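You operate a simulated robot arm through the tools that you are given. There is no shell and no other tool.

The job below is to be done with a simulated robot arm. You get a single attempt, and the scene is never put back.

Task
Fill the open bag as the bag order card says and put its tap back.
Fine: switch on and zero first, switch off at the end; swing the head aside again. Where these are worked on the way, their far stop is far enough and under half their travel is too little: filler head.

The check looks at the end state, three seconds after you hand in, the way a careful person would. Anything else that was tipped, shoved, dropped, spilled or broken makes it a failure.

Robot
A 6-joint arm with a two-finger gripper, fixed in place. Base frame: the origin is on the floor under the middle of its stand, x ahead of it, y to its left, z up. Lengths are in m, angles in degrees, forces in N, time in s.
It reaches about 1.572 m from its shoulder. Its first joint turns from -166.0 to 166.0 degrees. Payload 2.45 kg.
The TCP is the grasp point between the finger pads, 0.02 m short of the fingertips. In the tool frame z runs along the fingers and y along their closing line. The gripper opens to 0.14 m; its body begins 0.168 m behind the TCP.
Orientation is that of the tool frame in the base frame, as [roll, pitch, yaw] about the fixed x, y, z axes, in that order (R = Rz(yaw) Ry(pitch) Rx(roll)). With the fingers straight down and closing along the base's y, the tool's x points along the base's -x, its y along +y and its z along -z.

Tools
- The arm moves only by the tool arm_command. Its argument "deltas" is one flat list of numbers, 6 for each row, row after row: the shift along the tool's x, y, z in units of 30 mm (1.0 is 30 mm), then the turn, a rotation vector about the tool's x, y, z in units of 6 degrees (1.0 is 6 degrees). In form: [x, y, z, wx, wy, wz, x, y, z, wx, wy, wz, ...]. A call has 1 to 20 rows; each row shifts and turns the commanded pose from where the row before left it, along the tool's axes as they then stand. "fingers" is the gripper command, from -1 (fully open) to 1 (shut), values between in proportion, set as the call begins (left out, the last holds). A call with a number of a shift or a turn outside -1 to 1 is refused whole. Each row takes 0.2 s and may step no farther than 0.05 m and 8.6 degrees from the row before; otherwise, or with a gripper value out of range, the whole call is refused. A pose out of reach is approached as far as the arm can. The call stops where the force on the tool passes 90 N (or 10 N more than at its start, if that is more) or the arm is blocked; 0.2 s more then pass. Each finger travels about 0.045 m/s and halts on what it meets, pressing with about 27 N; the grip force reading is that of the motor and also rises with nothing between the fingers. The clock runs only during rows and for 0.2 s after the last one: add rows that do not move to give the fingers time. The reply holds the time, the measured pose of the TCP, the force on the tool along the base axes, the opening and the grip force, in the units named above and with some noise, with the torque about the TCP (base axes, N m) and any sound that the robot's microphone picked up.
- Cameras (640 x 400 px; columns grow to the right, rows downward): "scene" is fixed at [0.4034, -0.4994, 1.743]; the picture's right is [0.88, -0.47, 0.00], its down [-0.29, -0.55, -0.78] and it looks along [0.37, 0.69, -0.62] (base axes); focal length 326 px, centre (320, 200). "wrist" rides on the gripper at [0.078, 0.011, -0.209] in the tool frame; the picture's right is [-0.14, 0.99, 0.00], its down [-0.92, -0.13, -0.37] and it looks along [-0.37, -0.05, 0.93] (tool axes); focal length 280 px, centre (320, 200). There is no depth. A picture from a camera that has moved, and an enlarged one, comes with that camera's place and axes in the base frame and with its lens. The place of the scene camera against the robot may be out by one fixed shift of up to 0.012 m in any direction.
- capture(camera): a new picture of that camera. No time passes.
- zoom(camera, box): a new picture of the part [left, top, right, bottom] of that camera's present view, enlarged. No time passes.
- job_done(): hands the job in; it is judged then, once.

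Places have to be worked out from the pictures, the camera data and where the tool is seen. Open the gripper and draw the arm clear of the work before you hand the job in, unless the task says otherwise.

The tools are called after "Emit:" by a JSON object that holds its "op" and its "data". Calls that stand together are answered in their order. arm_command: Moves the arm, as the interface text tells. Its arguments: {"type":"object","properties":{"deltas":{"type":"array"},"fingers":{"type":"number"}},"required":["deltas"]} The other tools are called the same way: capture (camera) takes a picture; zoom (camera, box) takes an enlarged picture of a part of a camera's view; job_done () hands the job in.

At the start:

```text
time_s: 0.0
position: [0.4873, 0.289, 1.4102]
tcp_rot: [180.0, 0.0, -180.0]
ft_force: [0.7, -0.1, 0.4]
moment: [0.01, 0.01, -0.01]
gripper_width: 0.14
grasp_force: 0.0
```

scene: 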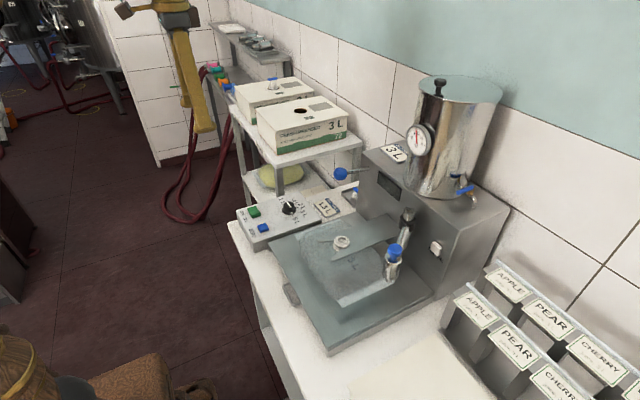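
wrist: 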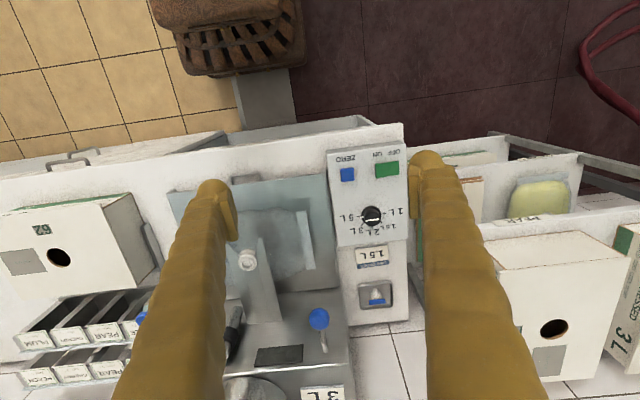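

I start by looking closely at the scene: the control panel, the cards, the filler and the bag.

Emit:
{"op": "zoom", "data": {"camera": "scene", "box": [220, 150, 380, 250]}}

Emit:
{"op": "zoom", "data": {"camera": "scene", "box": [300, 190, 460, 320]}}

Emit:
{"op": "zoom", "data": {"camera": "scene", "box": [350, 60, 520, 220]}}

Emit:
{"op": "zoom", "data": {"camera": "wrist", "box": [320, 130, 440, 330]}}

Emit:
{"op": "zoom", "data": {"camera": "wrist", "box": [160, 160, 360, 400]}}

Emit:
{"op": "zoom", "data": {"camera": "scene", "box": [200, 20, 360, 200]}}

```text
4.00 times, centred on (300, 200) of scene
camera zoom: at [0.4034, -0.4994, 1.743], right [0.88, -0.47, 0.0], down [-0.29, -0.55, -0.78], along [0.37, 0.69, -0.62], focal length 1304 px, centre (400, 200)
```

zoom: 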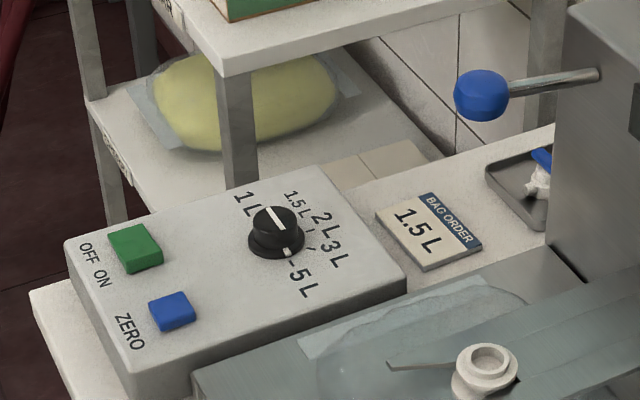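

```text
3.08 times, centred on (380, 255) of scene
camera zoom: at [0.4034, -0.4994, 1.743], right [0.88, -0.47, 0.0], down [-0.29, -0.55, -0.78], along [0.37, 0.69, -0.62], focal length 1003 px, centre (135, 31)
```

zoom: 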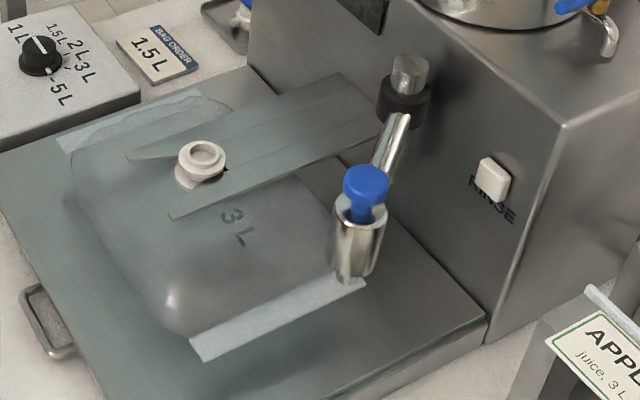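

```text
2.50 times, centred on (435, 140) of scene
camera zoom: at [0.4034, -0.4994, 1.743], right [0.88, -0.47, 0.0], down [-0.29, -0.55, -0.78], along [0.37, 0.69, -0.62], focal length 815 px, centre (32, 350)
```

zoom: 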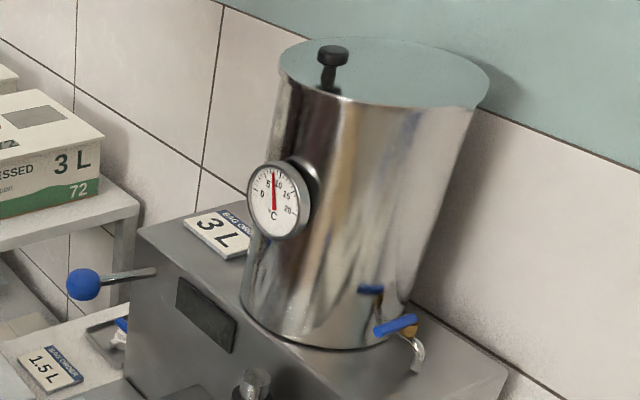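

```text
2.00 times, centred on (380, 230) of wrist
camera zoom: at [0.4087, 0.2997, 1.6204], right [0.14, 0.99, 0.0], down [0.92, -0.13, 0.37], along [0.37, -0.05, -0.93], focal length 561 px, centre (200, 140)
```

zoom: 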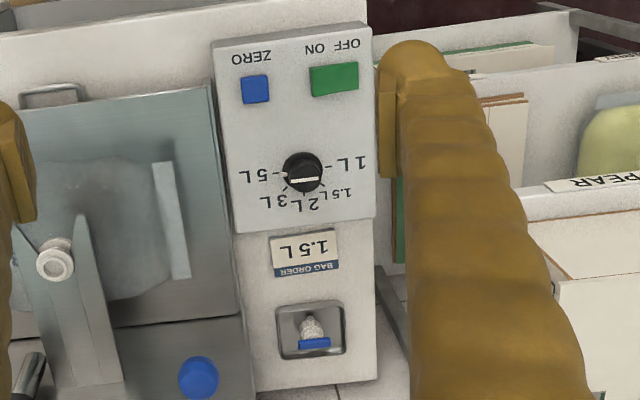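

```text
1.67 times, centred on (260, 280) of wrist
camera zoom: at [0.4087, 0.2997, 1.6204], right [0.14, 0.99, 0.0], down [0.92, -0.13, 0.37], along [0.37, -0.05, -0.93], focal length 467 px, centre (420, 67)
```

zoom: 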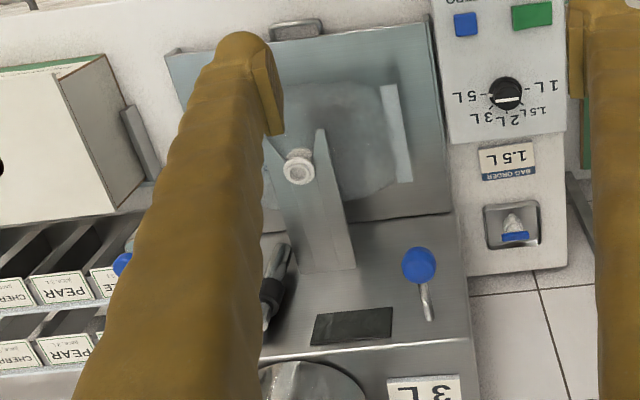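

```text
2.22 times, centred on (280, 110) of scene
camera zoom: at [0.4034, -0.4994, 1.743], right [0.88, -0.47, 0.0], down [-0.29, -0.55, -0.78], along [0.37, 0.69, -0.62], focal length 724 px, centre (409, 400)
```

zoom: 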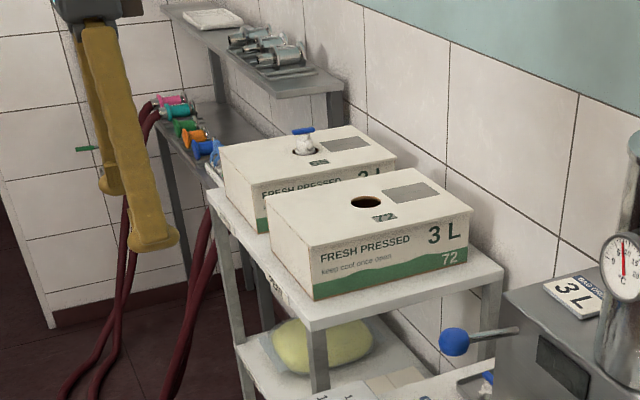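

Two order cards are in view (1.5 L by the panel, 3 L on top of the machine). I zoom in on both to read the details, and on other areas.

Emit:
{"op": "zoom", "data": {"camera": "scene", "box": [375, 135, 415, 170]}}

Emit:
{"op": "zoom", "data": {"camera": "scene", "box": [310, 190, 350, 225]}}

Emit:
{"op": "zoom", "data": {"camera": "scene", "box": [330, 160, 370, 210]}}

Emit:
{"op": "zoom", "data": {"camera": "wrist", "box": [280, 370, 360, 400]}}

Emit:
{"op": "zoom", "data": {"camera": "wrist", "box": [350, 235, 400, 315]}}

Emit:
{"op": "zoom", "data": {"camera": "scene", "box": [360, 190, 430, 270]}}

Emit:
{"op": "zoom", "data": {"camera": "scene", "box": [440, 250, 640, 400]}}

Emit:
{"op": "zoom", "data": {"camera": "scene", "box": [0, 300, 220, 400]}}

```text
11.43 times, centred on (395, 152) of scene
camera zoom: at [0.4034, -0.4994, 1.743], right [0.88, -0.47, 0.0], down [-0.29, -0.55, -0.78], along [0.37, 0.69, -0.62], focal length 3725 px, centre (-537, 743)
```

zoom: 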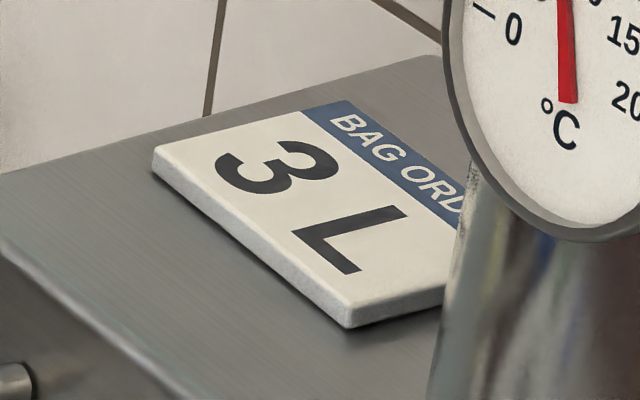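

```text
11.43 times, centred on (330, 208) of scene
camera zoom: at [0.4034, -0.4994, 1.743], right [0.88, -0.47, 0.0], down [-0.29, -0.55, -0.78], along [0.37, 0.69, -0.62], focal length 3725 px, centre (206, 114)
```

zoom: 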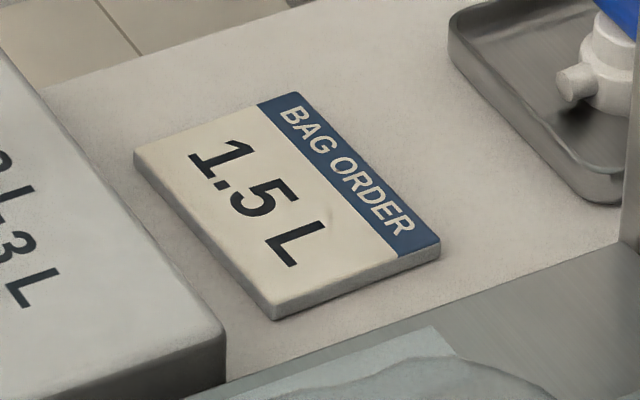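

```text
8.00 times, centred on (350, 185) of scene
camera zoom: at [0.4034, -0.4994, 1.743], right [0.88, -0.47, 0.0], down [-0.29, -0.55, -0.78], along [0.37, 0.69, -0.62], focal length 2607 px, centre (80, 320)
```

zoom: 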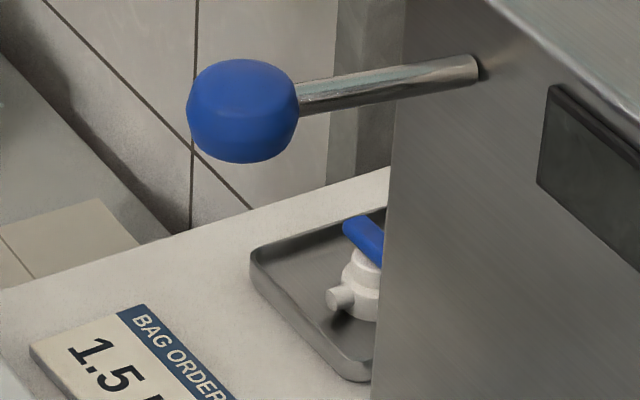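

```text
8.00 times, centred on (320, 385) of wrist
camera zoom: at [0.4087, 0.2997, 1.6204], right [0.14, 0.99, 0.0], down [0.92, -0.13, 0.37], along [0.37, -0.05, -0.93], focal length 2243 px, centre (320, -1280)
```

zoom: 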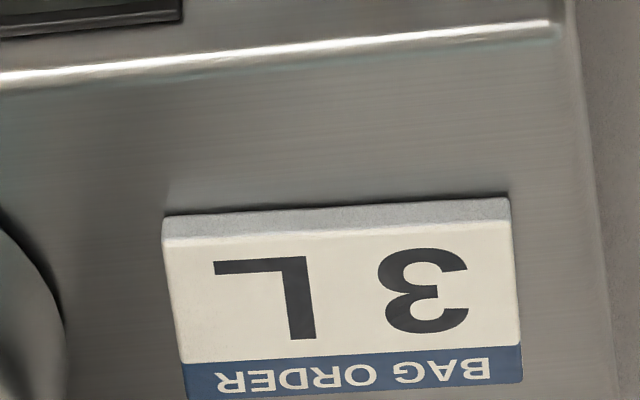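

```text
5.00 times, centred on (375, 275) of wrist
camera zoom: at [0.4087, 0.2997, 1.6204], right [0.14, 0.99, 0.0], down [0.92, -0.13, 0.37], along [0.37, -0.05, -0.93], focal length 1402 px, centre (45, -175)
```

zoom: 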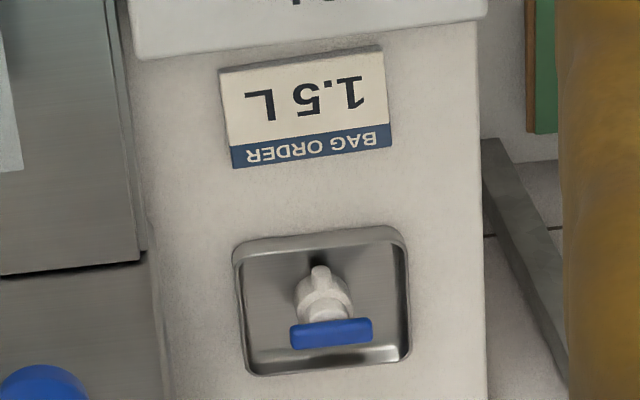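

```text
5.00 times, centred on (395, 230) of scene
camera zoom: at [0.4034, -0.4994, 1.743], right [0.88, -0.47, 0.0], down [-0.29, -0.55, -0.78], along [0.37, 0.69, -0.62], focal length 1630 px, centre (-55, 50)
```

zoom: 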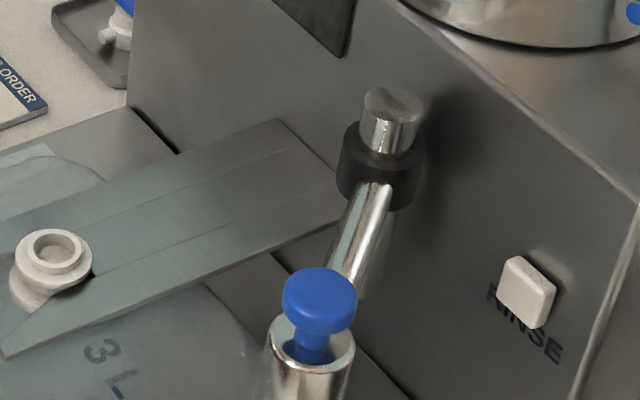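

```text
2.67 times, centred on (540, 325) of scene
camera zoom: at [0.4034, -0.4994, 1.743], right [0.88, -0.47, 0.0], down [-0.29, -0.55, -0.78], along [0.37, 0.69, -0.62], focal length 869 px, centre (-267, -133)
```

zoom: 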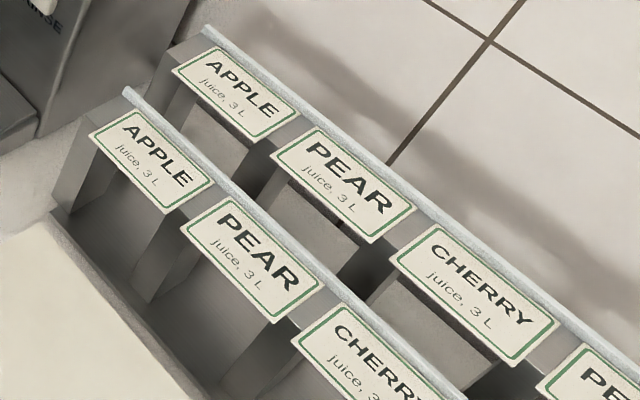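

```text
2.91 times, centred on (110, 350) of scene
camera zoom: at [0.4034, -0.4994, 1.743], right [0.88, -0.47, 0.0], down [-0.29, -0.55, -0.78], along [0.37, 0.69, -0.62], focal length 948 px, centre (931, -236)
```

zoom: 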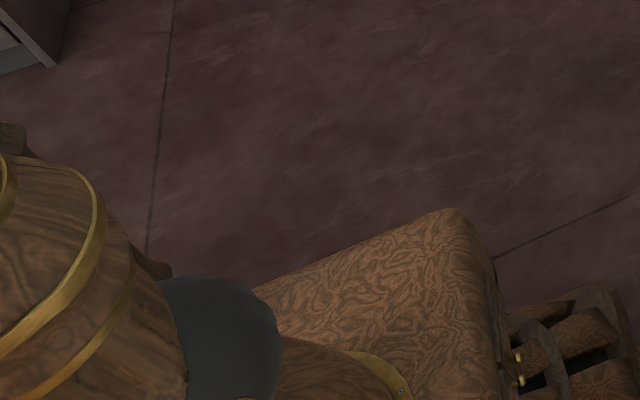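

The panel is near x≈0.6–0.75, y≈0.29–0.49, z≈0.95. I move the wrist camera closer to it to read the dial and the switch.

Emit:
{"op": "arm_command", "data": {"deltas": [-0.443, 0.481, 1, 0, 0, 0, -0.443, 0.481, 1, 0, 0, 0, -0.443, 0.481, 1, 0, 0, 0, -0.443, 0.481, 1, 0, 0, 0, -0.443, 0.481, 1, 0, 0, 0, -0.443, 0.481, 1, 0, 0, 0], "fingers": -1}}

Emit:
{"op": "capture", "data": {"camera": "wrist"}}

Emit:
{"op": "zoom", "data": {"camera": "wrist", "box": [220, 100, 420, 220]}}

Emit:
{"op": "zoom", "data": {"camera": "wrist", "box": [220, 220, 420, 340]}}

```text
time_s: 1.4
position: [0.5674, 0.3741, 1.2313]
tcp_rot: [-180.0, 0.1, -179.9]
ft_force: [-0.4, -0.7, 0.2]
moment: [0.01, -0.01, -0.01]
gripper_width: 0.1401
grasp_force: 0.0
```

```text
taken
camera wrist: at [0.4888, 0.3852, 1.4399], right [0.14, 0.99, 0.0], down [0.92, -0.13, 0.37], along [0.37, -0.05, -0.93], focal length 280 px, centre (320, 200)
```

wrist: 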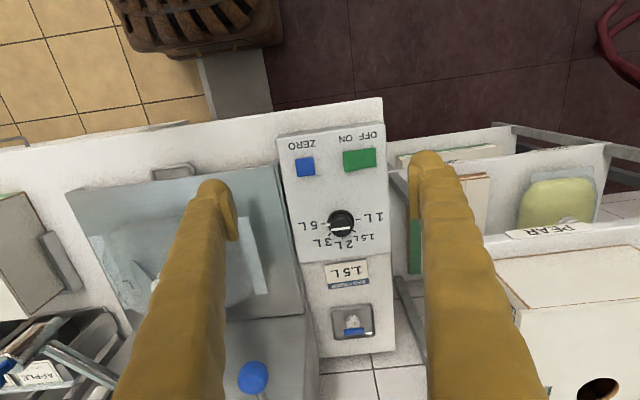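

```text
3.20 times, centred on (320, 160) of wrist
camera zoom: at [0.4888, 0.3852, 1.4399], right [0.14, 0.99, 0.0], down [0.92, -0.13, 0.37], along [0.37, -0.05, -0.93], focal length 897 px, centre (320, 328)
```

zoom: 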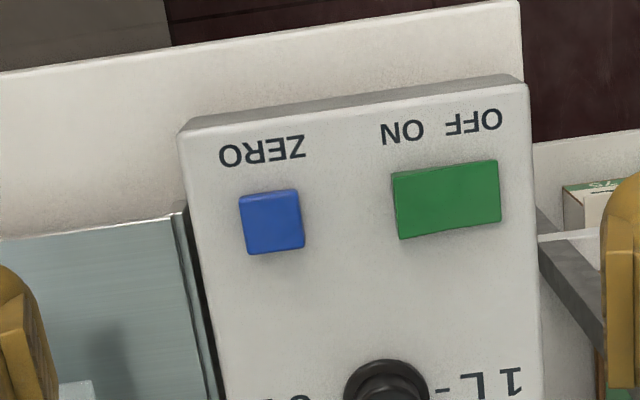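

```text
3.20 times, centred on (320, 280) of wrist
camera zoom: at [0.4888, 0.3852, 1.4399], right [0.14, 0.99, 0.0], down [0.92, -0.13, 0.37], along [0.37, -0.05, -0.93], focal length 897 px, centre (320, -56)
```

zoom: 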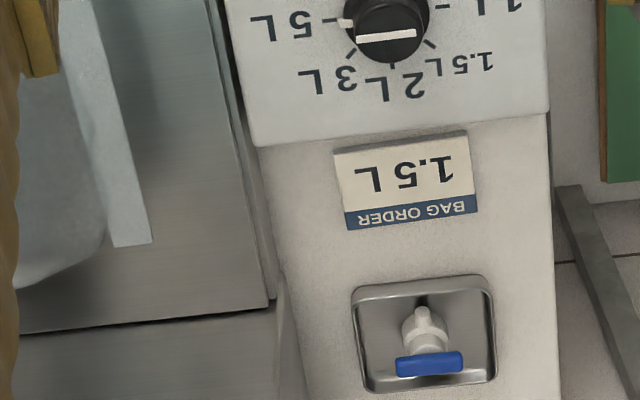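

The dial knob has a bar and a pointer tick near "5 L"; I zoom in on the dial and the rocker.

Emit:
{"op": "zoom", "data": {"camera": "wrist", "box": [310, 200, 380, 250]}}

Emit:
{"op": "zoom", "data": {"camera": "wrist", "box": [325, 130, 395, 180]}}

Emit:
{"op": "zoom", "data": {"camera": "scene", "box": [260, 190, 320, 230]}}

Emit:
{"op": "zoom", "data": {"camera": "scene", "box": [235, 195, 285, 235]}}

```text
8.00 times, centred on (345, 225) of wrist
camera zoom: at [0.4888, 0.3852, 1.4399], right [0.14, 0.99, 0.0], down [0.92, -0.13, 0.37], along [0.37, -0.05, -0.93], focal length 2243 px, centre (120, 0)
```

zoom: 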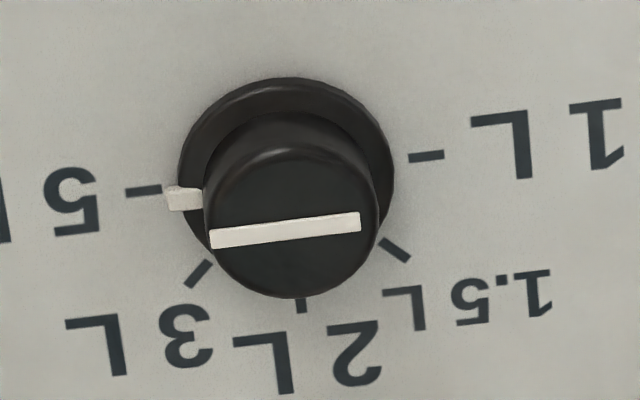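

```text
8.00 times, centred on (360, 155) of wrist
camera zoom: at [0.4888, 0.3852, 1.4399], right [0.14, 0.99, 0.0], down [0.92, -0.13, 0.37], along [0.37, -0.05, -0.93], focal length 2243 px, centre (0, 560)
```

zoom: 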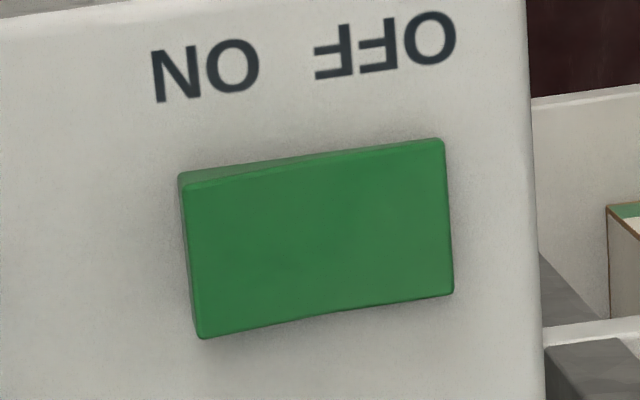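

```text
10.00 times, centred on (290, 210) of scene
camera zoom: at [0.4034, -0.4994, 1.743], right [0.88, -0.47, 0.0], down [-0.29, -0.55, -0.78], along [0.37, 0.69, -0.62], focal length 3259 px, centre (620, 100)
```

zoom: 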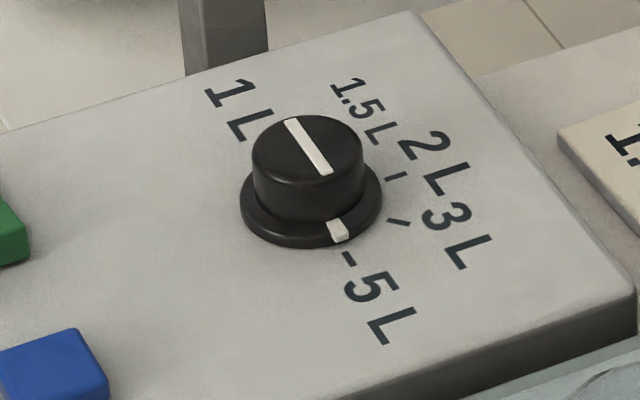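

```text
10.00 times, centred on (260, 215) of scene
camera zoom: at [0.4034, -0.4994, 1.743], right [0.88, -0.47, 0.0], down [-0.29, -0.55, -0.78], along [0.37, 0.69, -0.62], focal length 3259 px, centre (920, 50)
```

zoom: 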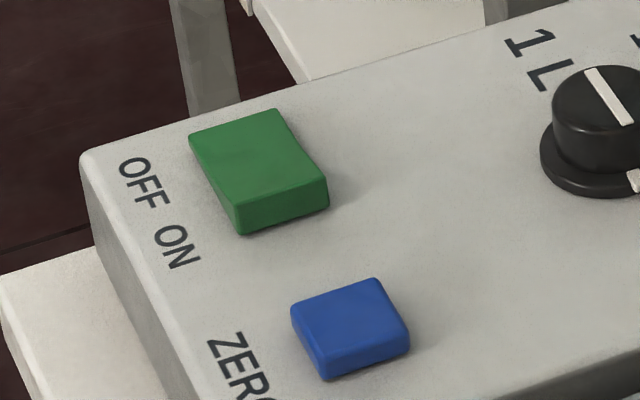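

The dial now points at 5 L and the rocker is on OFF (ON side raised). I now look at the machine front (lever, swing head, spout), moving to the side and tilting the tool forward.

Emit:
{"op": "arm_command", "data": {"deltas": [0.325, -0.9, -0.333, 0, 0, 0, 0.325, -0.9, -0.333, 0, 0, 0, 0.325, -0.9, -0.333, 0, 0, 0, 0.325, -0.9, -0.333, 0, 0, 0, 0.325, -0.9, -0.333, 0, 0, 0, 0.325, -0.9, -0.333, 0, 0, 0, 0.325, -0.9, -0.333, 0, 0, 0, 0.325, -0.9, -0.333, 0, 0, 0, 0.325, -0.9, -0.333, 0, 0, 0, 0.325, -0.9, -0.333, 0, 0, 0, 0.325, -0.9, -0.333, 0, 0, 0, 0.325, -0.9, -0.333, 0, 0, 0, 0, 0, 0, 0, -1, 0, 0, 0, 0, 0, -1, 0, 0, 0, 0, 0, -1, 0, 0, 0, 0, 0, -1, 0, 0, 0, 0, 0, -1, 0]}}

Emit:
{"op": "capture", "data": {"camera": "wrist"}}

Emit:
{"op": "zoom", "data": {"camera": "wrist", "box": [220, 150, 440, 290]}}

Emit:
{"op": "zoom", "data": {"camera": "wrist", "box": [220, 270, 440, 400]}}

```text
time_s: 5.0
position: [0.4495, 0.0508, 1.3521]
tcp_rot: [-179.9, 30.2, -179.9]
ft_force: [0.2, -1.1, 1.3]
moment: [-0.01, 0.01, -0.01]
gripper_width: 0.1402
grasp_force: 0.1
```

```text
taken
camera wrist: at [0.2774, 0.0619, 1.4932], right [0.12, 0.99, 0.07], down [0.61, -0.13, 0.78], along [0.78, -0.05, -0.62], focal length 280 px, centre (320, 200)
```

wrist: 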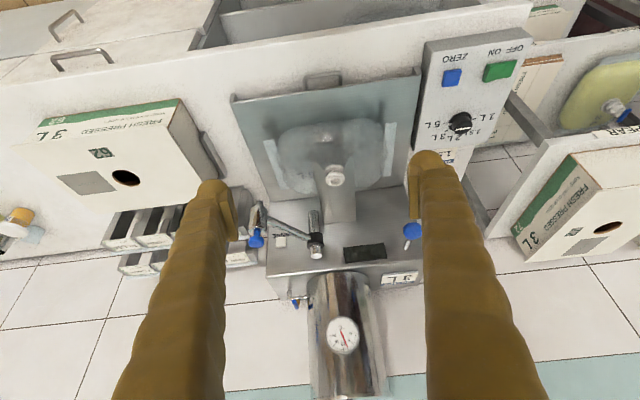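

```text
2.86 times, centred on (330, 220) of wrist
camera zoom: at [0.2774, 0.0619, 1.4932], right [0.12, 0.99, 0.07], down [0.61, -0.13, 0.78], along [0.78, -0.05, -0.62], focal length 801 px, centre (291, 143)
```

zoom: 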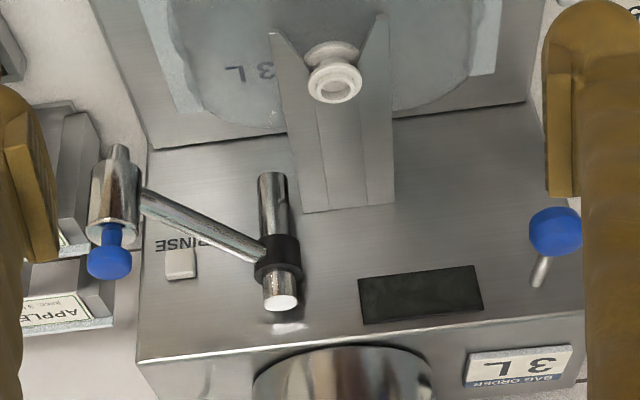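

```text
2.91 times, centred on (330, 335) of wrist
camera zoom: at [0.2774, 0.0619, 1.4932], right [0.12, 0.99, 0.07], down [0.61, -0.13, 0.78], along [0.78, -0.05, -0.62], focal length 816 px, centre (291, -193)
```

zoom: 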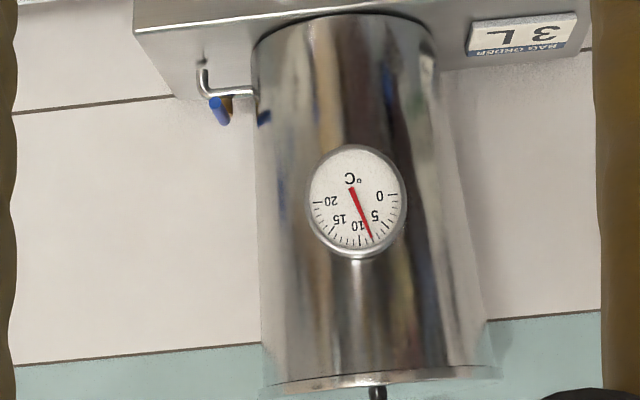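

I look at the two cards and the display closer from here, and at the other parts of the workshop for anything telling which card belongs to the open bag.

Emit:
{"op": "zoom", "data": {"camera": "wrist", "box": [375, 265, 425, 295]}}

Emit:
{"op": "zoom", "data": {"camera": "wrist", "box": [420, 60, 520, 180]}}

Emit:
{"op": "zoom", "data": {"camera": "wrist", "box": [230, 70, 430, 210]}}

Emit:
{"op": "zoom", "data": {"camera": "wrist", "box": [500, 40, 640, 280]}}

Emit:
{"op": "zoom", "data": {"camera": "wrist", "box": [0, 80, 220, 280]}}

```text
12.80 times, centred on (400, 280) of wrist
camera zoom: at [0.2774, 0.0619, 1.4932], right [0.12, 0.99, 0.07], down [0.61, -0.13, 0.78], along [0.78, -0.05, -0.62], focal length 3589 px, centre (-704, -824)
```

zoom: 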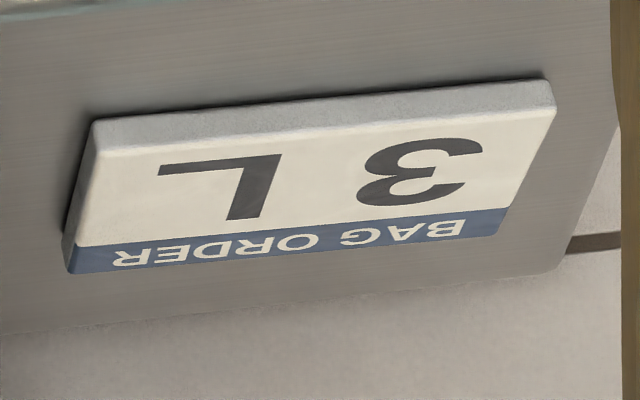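

```text
3.33 times, centred on (470, 120) of wrist
camera zoom: at [0.2774, 0.0619, 1.4932], right [0.12, 0.99, 0.07], down [0.61, -0.13, 0.78], along [0.78, -0.05, -0.62], focal length 935 px, centre (-180, 467)
```

zoom: 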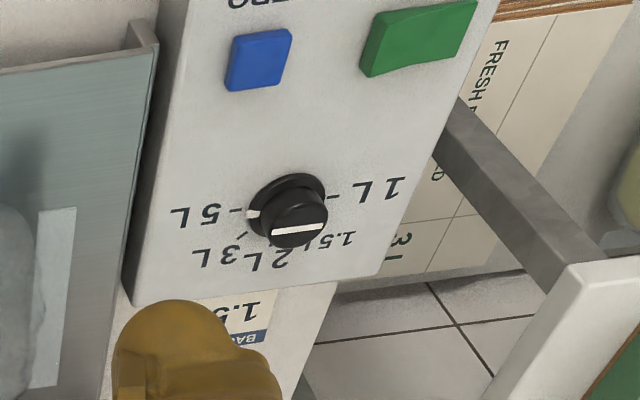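

```text
2.86 times, centred on (330, 140) of wrist
camera zoom: at [0.2774, 0.0619, 1.4932], right [0.12, 0.99, 0.07], down [0.61, -0.13, 0.78], along [0.78, -0.05, -0.62], focal length 801 px, centre (291, 371)
```

zoom: 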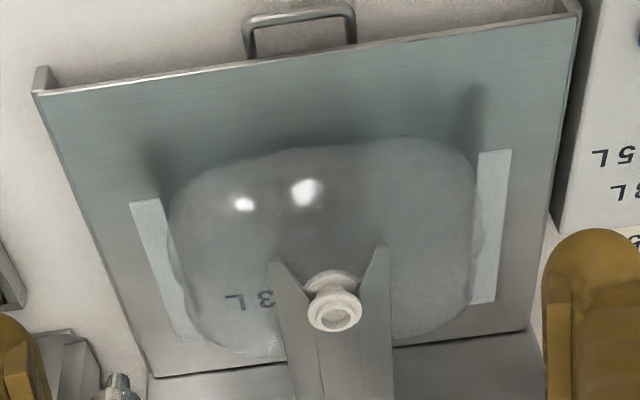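

```text
1.67 times, centred on (570, 160) of wrist
camera zoom: at [0.2774, 0.0619, 1.4932], right [0.12, 0.99, 0.07], down [0.61, -0.13, 0.78], along [0.78, -0.05, -0.62], focal length 467 px, centre (-97, 267)
```

zoom: 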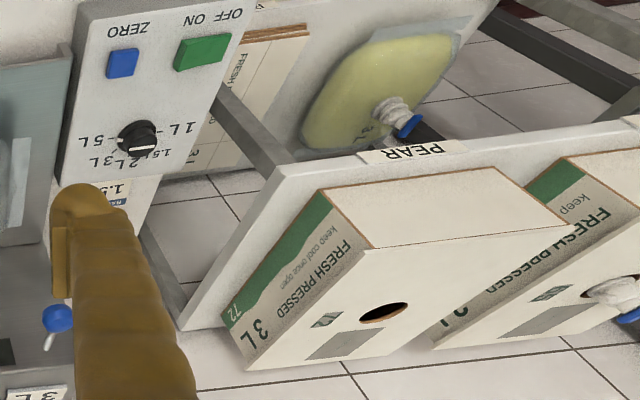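

```text
2.00 times, centred on (110, 180) of wrist
camera zoom: at [0.2774, 0.0619, 1.4932], right [0.12, 0.99, 0.07], down [0.61, -0.13, 0.78], along [0.78, -0.05, -0.62], focal length 561 px, centre (740, 240)
```

zoom: 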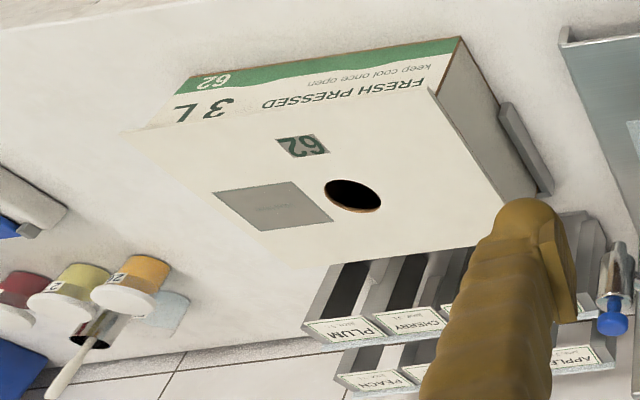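

Locations so far (from triangulation): rocker ≈ (0.618, 0.44, 0.943), ZERO ≈ (0.617, 0.34), dial axis ≈ (0.741, 0.391, top 0.965), spout ≈ (0.77, 0.069, 1.043), head aside ≈ (0.80, −0.12, 1.06–1.19), lever ball ≈ (0.866, 0.235, 1.154). I check how the gripper looks from the scene camera before closing the fingers.

Emit:
{"op": "capture", "data": {"camera": "scene"}}

Emit:
{"op": "zoom", "data": {"camera": "scene", "box": [100, 0, 320, 140]}}

```text
taken
```

scene: 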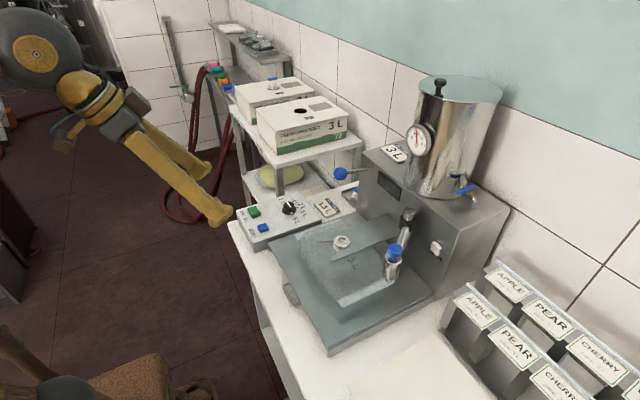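

```text
2.86 times, centred on (210, 70) of scene
camera zoom: at [0.4034, -0.4994, 1.743], right [0.88, -0.47, 0.0], down [-0.29, -0.55, -0.78], along [0.37, 0.69, -0.62], focal length 931 px, centre (634, 571)
```

zoom: 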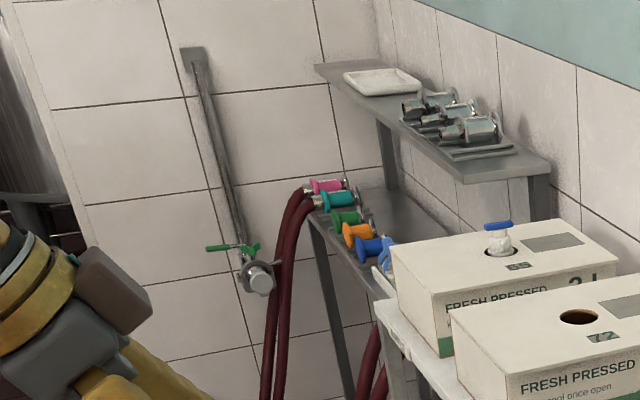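

I bring the tool back upright, move over the panel, turn it 90° (fingers closing along x) and shut the fingers so a narrow tip can press the rocker's ON half.

Emit:
{"op": "arm_command", "data": {"deltas": [0, 0, 0, 0, 1, 0, 0, 0, 0, 0, 1, 0, 0, 0, 0, 0, 1, 0, 0, 0, 0, 0, 1, 0, 0, 0, 0, 0, 1, 0, -0.472, 0.972, 0.417, 0, 0, 0, -0.472, 0.972, 0.417, 0, 0, 0, -0.472, 0.972, 0.417, 0, 0, 0, -0.472, 0.972, 0.417, 0, 0, 0, -0.472, 0.972, 0.417, 0, 0, 0, -0.472, 0.972, 0.417, 0, 0, 0, -0.472, 0.972, 0.417, 0, 0, 0, -0.472, 0.972, 0.417, 0, 0, 0, -0.472, 0.972, 0.417, 0, 0, 0, -0.472, 0.972, 0.417, 0, 0, 0, -0.472, 0.972, 0.417, 0, 0, 0, -0.472, 0.972, 0.417, 0, 0, 0], "fingers": 1}}

Emit:
{"op": "arm_command", "data": {"deltas": [0, 0, 0, 0, 0, 1, 0, 0, 0, 0, 0, 1, 0, 0, 0, 0, 0, 1, 0, 0, 0, 0, 0, 1, 0, 0, 0, 0, 0, 1, 0, 0, 0, 0, 0, 1, 0, 0, 0, 0, 0, 1, 0, 0, 0, 0, 0, 1, 0, 0, 0, 0, 0, 1, 0, 0, 0, 0, 0, 1, 0, 0, 0, 0, 0, 1, 0, 0, 0, 0, 0, 1, 0, 0, 0, 0, 0, 1, 0, 0, 0, 0, 0, 1, 0, 0, 0, 0, 0, 1], "fingers": 1}}

Emit:
{"op": "capture", "data": {"camera": "wrist"}}

Emit:
{"op": "capture", "data": {"camera": "scene"}}

```text
time_s: 8.6
position: [0.6213, 0.4017, 1.2021]
tcp_rot: [179.9, 0.0, -179.9]
ft_force: [-0.8, -0.8, -0.2]
moment: [0.03, -0.04, -0.01]
gripper_width: 0.0003
grasp_force: 27.2
```

```text
time_s: 11.8
position: [0.6203, 0.4015, 1.2025]
tcp_rot: [-179.9, -0.1, 89.9]
ft_force: [1.1, -0.1, 0.0]
moment: [0.0, -0.01, 0.01]
gripper_width: 0.0002
grasp_force: 26.5
```

```text
taken
camera wrist: at [0.6306, 0.4796, 1.4101], right [0.99, -0.14, 0.0], down [-0.13, -0.92, 0.37], along [-0.05, -0.37, -0.93], focal length 280 px, centre (320, 200)
```

wrist: 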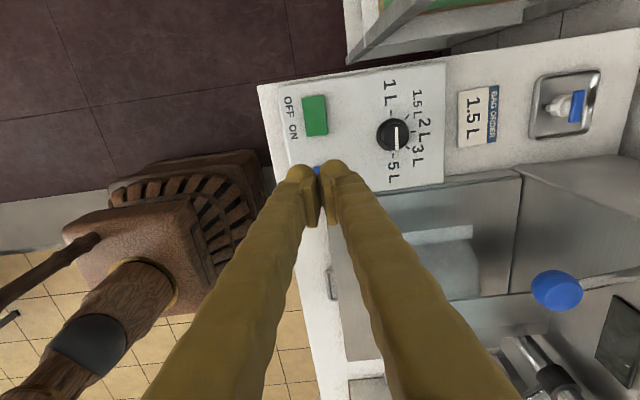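

```text
taken
```

scene: 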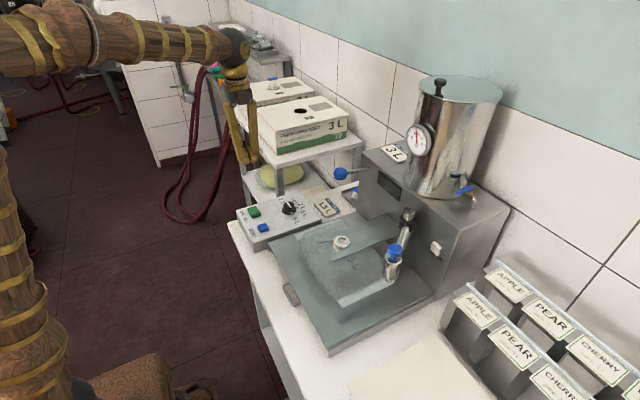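

The tool is above the panel. I zoom in on the rocker and knob from this angle to refine their positions.

Emit:
{"op": "zoom", "data": {"camera": "wrist", "box": [270, 80, 350, 180]}}

Emit:
{"op": "zoom", "data": {"camera": "wrist", "box": [360, 70, 450, 190]}}

Emit:
{"op": "zoom", "data": {"camera": "wrist", "box": [520, 60, 610, 150]}}

```text
4.00 times, centred on (310, 130) of wrist
camera zoom: at [0.6306, 0.4796, 1.4101], right [0.99, -0.14, 0.0], down [-0.13, -0.92, 0.37], along [-0.05, -0.37, -0.93], focal length 1122 px, centre (360, 480)
```

zoom: 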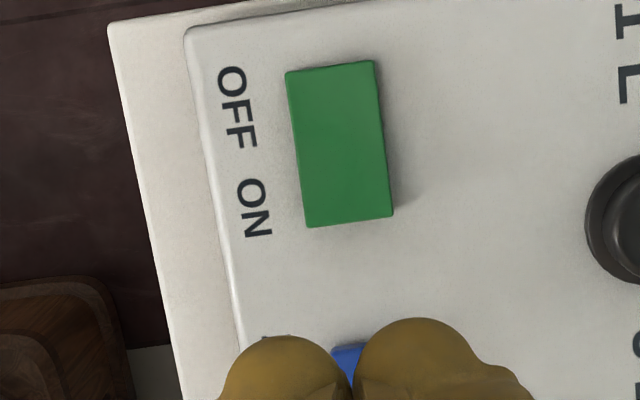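

```text
3.33 times, centred on (405, 130) of wrist
camera zoom: at [0.6306, 0.4796, 1.4101], right [0.99, -0.14, 0.0], down [-0.13, -0.92, 0.37], along [-0.05, -0.37, -0.93], focal length 935 px, centre (37, 433)
```

zoom: 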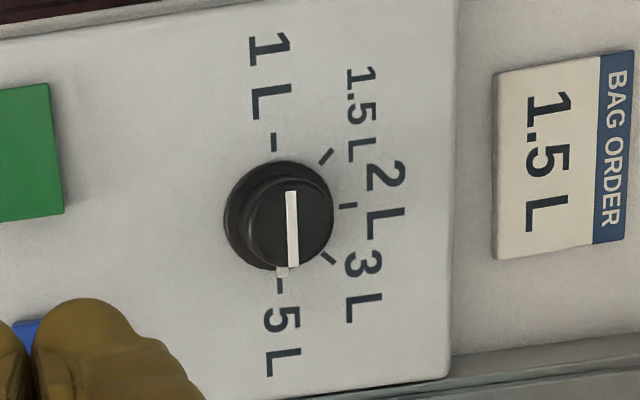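

```text
4.44 times, centred on (565, 105) of wrist
camera zoom: at [0.6306, 0.4796, 1.4101], right [0.99, -0.14, 0.0], down [-0.13, -0.92, 0.37], along [-0.05, -0.37, -0.93], focal length 1246 px, centre (-769, 622)
```

zoom: 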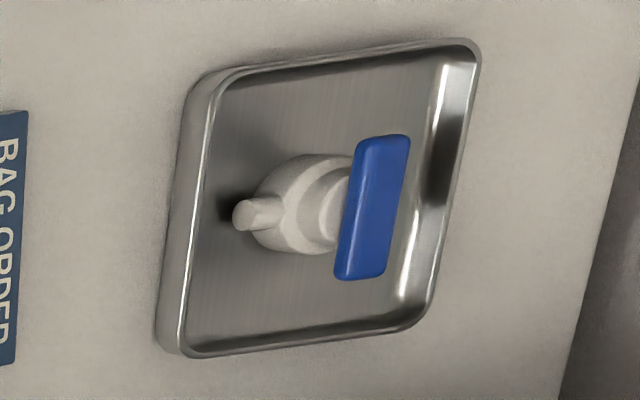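

Rocker spans y≈0.408–0.468, x≈0.598–0.633; ON half centre ≈ (0.616, 0.42). I lower the closed fingertips to just above it.

Emit:
{"op": "arm_command", "data": {"deltas": [0.0775, -0.018, 0.9, 0, 0, 0, 0.0775, -0.018, 0.9, 0, 0, 0, 0.0775, -0.018, 0.9, 0, 0, 0, 0.0775, -0.018, 0.9, 0, 0, 0, 0.0775, -0.018, 0.9, 0, 0, 0, 0.0775, -0.018, 0.9, 0, 0, 0, 0.0775, -0.018, 0.9, 0, 0, 0, 0.0775, -0.018, 0.9, 0, 0, 0]}}

Emit:
{"op": "zoom", "data": {"camera": "scene", "box": [210, 160, 330, 250]}}

Emit:
{"op": "zoom", "data": {"camera": "wrist", "box": [240, 80, 400, 200]}}

```text
time_s: 13.6
position: [0.6155, 0.4188, 0.9855]
tcp_rot: [179.9, 0.0, 90.0]
ft_force: [-0.3, 0.4, 0.2]
moment: [0.03, 0.08, 0.01]
gripper_width: 0.0003
grasp_force: 26.9
```

```text
4.44 times, centred on (270, 205) of scene
camera zoom: at [0.4034, -0.4994, 1.743], right [0.88, -0.47, 0.0], down [-0.29, -0.55, -0.78], along [0.37, 0.69, -0.62], focal length 1448 px, centre (542, 178)
```

zoom: 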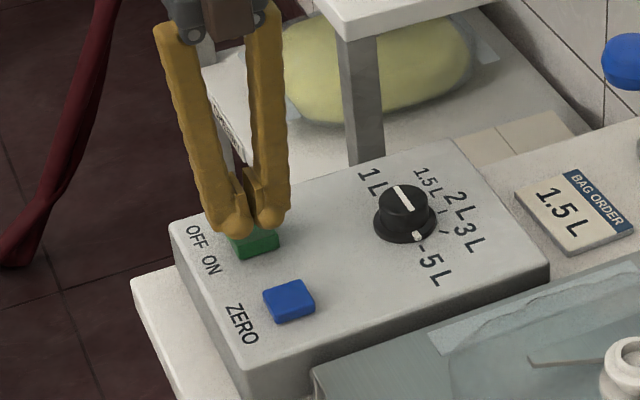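

```text
3.33 times, centred on (320, 140) of wrist
camera zoom: at [0.6258, 0.4973, 1.1945], right [0.99, -0.14, 0.0], down [-0.13, -0.92, 0.37], along [-0.05, -0.36, -0.93], focal length 935 px, centre (320, 400)
```

zoom: 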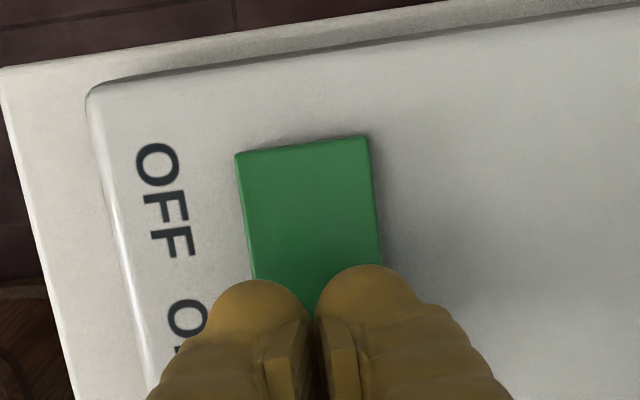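

The tips are over the ON half. I press down in small steps, watching the force and sound.

Emit:
{"op": "arm_command", "data": {"deltas": [0, 0, 0.15, 0, 0, 0, 0, 0, 0.15, 0, 0, 0, 0, 0, 0.15, 0, 0, 0, 0, 0, 0.1, 0, 0, 0]}}

```text
time_s: 14.6
position: [0.6161, 0.4192, 0.9683]
tcp_rot: [-180.0, 0.0, 90.0]
ft_force: [-0.6, 0.0, 0.2]
moment: [-0.03, -0.02, 0.03]
gripper_width: 0.0061
grasp_force: 26.6
```

No contact force yet; I continue down in small steps.

Emit:
{"op": "arm_command", "data": {"deltas": [0, 0, 0.1, 0, 0, 0, 0, 0, 0.1, 0, 0, 0]}}

Emit:
{"op": "zoom", "data": {"camera": "wrist", "box": [240, 80, 400, 200]}}

```text
time_s: 15.2
position: [0.6157, 0.4201, 0.9639]
tcp_rot: [179.9, -0.1, 90.1]
ft_force: [-7.6, -6.3, 27.7]
moment: [0.18, 0.16, 0.08]
gripper_width: 0.0059
grasp_force: 29.2
```

```text
3.33 times, centred on (320, 140) of wrist
camera zoom: at [0.6261, 0.498, 1.1734], right [0.99, -0.14, 0.0], down [-0.13, -0.92, 0.37], along [-0.05, -0.36, -0.93], focal length 935 px, centre (320, 400)
```

zoom: 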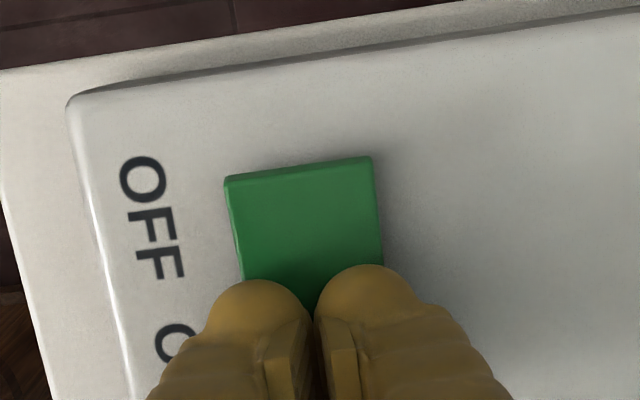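

Contact at about 28 N and the OFF end of the rocker now stands up, so it appears switched over. I lift off and check the rocker and the display.

Emit:
{"op": "arm_command", "data": {"deltas": [0, 0, -0.5, 0, 0, 0, 0, 0, -0.5, 0, 0, 0, 0, 0, -0.5, 0, 0, 0]}}

Emit:
{"op": "zoom", "data": {"camera": "scene", "box": [230, 160, 410, 260]}}

Emit:
{"op": "zoom", "data": {"camera": "wrist", "box": [240, 80, 400, 200]}}

```text
time_s: 16.0
position: [0.6161, 0.4196, 1.0068]
tcp_rot: [-179.9, 0.2, 90.0]
ft_force: [-0.1, 0.7, -0.3]
moment: [-0.01, 0.02, -0.01]
gripper_width: 0.0001
grasp_force: 29.7
```

```text
3.56 times, centred on (320, 210) of scene
camera zoom: at [0.4034, -0.4994, 1.743], right [0.88, -0.47, 0.0], down [-0.29, -0.55, -0.78], along [0.37, 0.69, -0.62], focal length 1159 px, centre (320, 164)
```

zoom: 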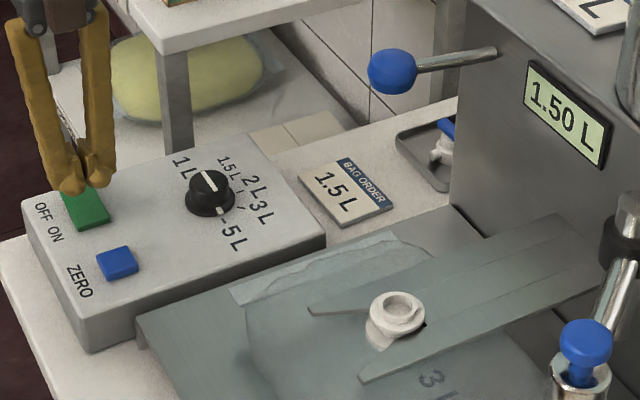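

```text
3.33 times, centred on (320, 140) of wrist
camera zoom: at [0.6262, 0.4984, 1.2165], right [0.99, -0.14, 0.0], down [-0.13, -0.92, 0.37], along [-0.05, -0.37, -0.93], focal length 935 px, centre (320, 400)
```

zoom: 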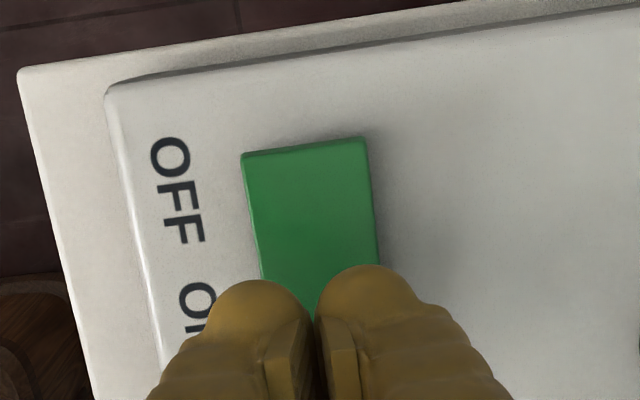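

The machine is on; the display reads "1.50 L" (left-over count), so it must be zeroed. I move over the ZERO button and approach it.

Emit:
{"op": "arm_command", "data": {"deltas": [-0.885, 0.01, 0, 0, 0, 0, -0.885, 0.01, 0, 0, 0, 0, -0.885, 0.01, 0, 0, 0, 0, 0, 0, 0.4, 0, 0, 0, 0, 0, 0.4, 0, 0, 0]}}

Emit:
{"op": "zoom", "data": {"camera": "scene", "box": [220, 180, 300, 250]}}

Emit:
{"op": "zoom", "data": {"camera": "wrist", "box": [240, 80, 400, 200]}}

```text
time_s: 17.2
position: [0.6173, 0.3404, 0.9839]
tcp_rot: [180.0, 0.1, 90.0]
ft_force: [-0.6, 0.1, 0.4]
moment: [0.0, -0.02, 0.01]
gripper_width: 0.0001
grasp_force: 29.6
```

```text
5.71 times, centred on (260, 215) of scene
camera zoom: at [0.4034, -0.4994, 1.743], right [0.88, -0.47, 0.0], down [-0.29, -0.55, -0.78], along [0.37, 0.69, -0.62], focal length 1862 px, centre (663, 114)
```

zoom: 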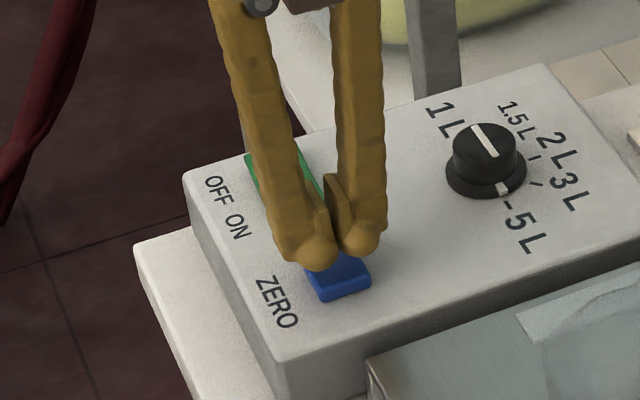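

```text
3.33 times, centred on (320, 140) of wrist
camera zoom: at [0.6277, 0.4186, 1.1924], right [0.99, -0.14, 0.0], down [-0.13, -0.92, 0.37], along [-0.05, -0.37, -0.93], focal length 935 px, centre (320, 400)
```

zoom: 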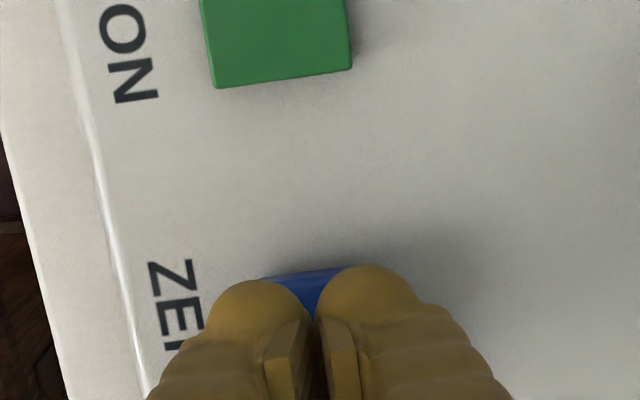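

The tips are over ZERO. I press down in small steps.

Emit:
{"op": "arm_command", "data": {"deltas": [0, 0, 0.2, 0, 0, 0, 0, 0, 0.2, 0, 0, 0, 0, 0, 0.15, 0, 0, 0, 0, 0, 0.1, 0, 0, 0]}}

Emit:
{"op": "zoom", "data": {"camera": "scene", "box": [350, 160, 430, 220]}}

```text
time_s: 18.2
position: [0.6166, 0.3395, 0.9643]
tcp_rot: [-180.0, 0.0, 90.0]
ft_force: [-0.9, 1.3, 1.5]
moment: [-0.01, 0.03, 0.02]
gripper_width: 0.0061
grasp_force: 29.3
```

```text
6.67 times, centred on (390, 190) of scene
camera zoom: at [0.4034, -0.4994, 1.743], right [0.88, -0.47, 0.0], down [-0.29, -0.55, -0.78], along [0.37, 0.69, -0.62], focal length 2173 px, centre (-147, 267)
```

zoom: 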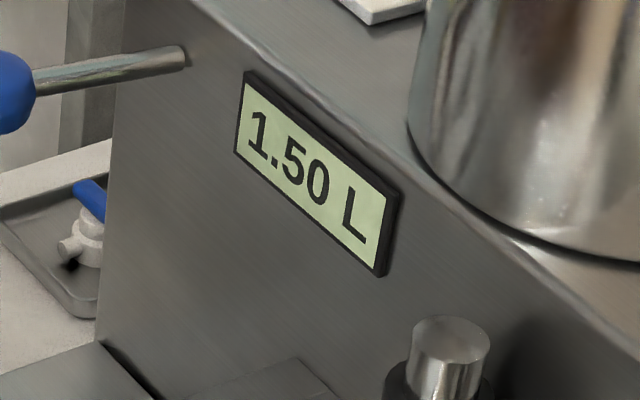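

Only a light touch so far; I press a few mm more.

Emit:
{"op": "arm_command", "data": {"deltas": [0, 0, 0.1, 0, 0, 0, 0, 0, 0.1, 0, 0, 0]}}

Emit:
{"op": "zoom", "data": {"camera": "scene", "box": [350, 160, 430, 220]}}

```text
time_s: 18.8
position: [0.6166, 0.3404, 0.9595]
tcp_rot: [180.0, 0.0, 90.0]
ft_force: [-5.3, 0.6, 19.7]
moment: [0.01, 0.11, -0.01]
gripper_width: 0.0061
grasp_force: 29.5
heard: click
```

```text
6.67 times, centred on (390, 190) of scene
camera zoom: at [0.4034, -0.4994, 1.743], right [0.88, -0.47, 0.0], down [-0.29, -0.55, -0.78], along [0.37, 0.69, -0.62], focal length 2173 px, centre (-147, 267)
```

zoom: 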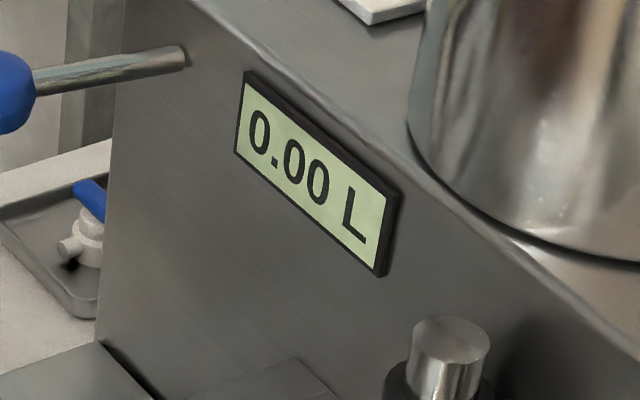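

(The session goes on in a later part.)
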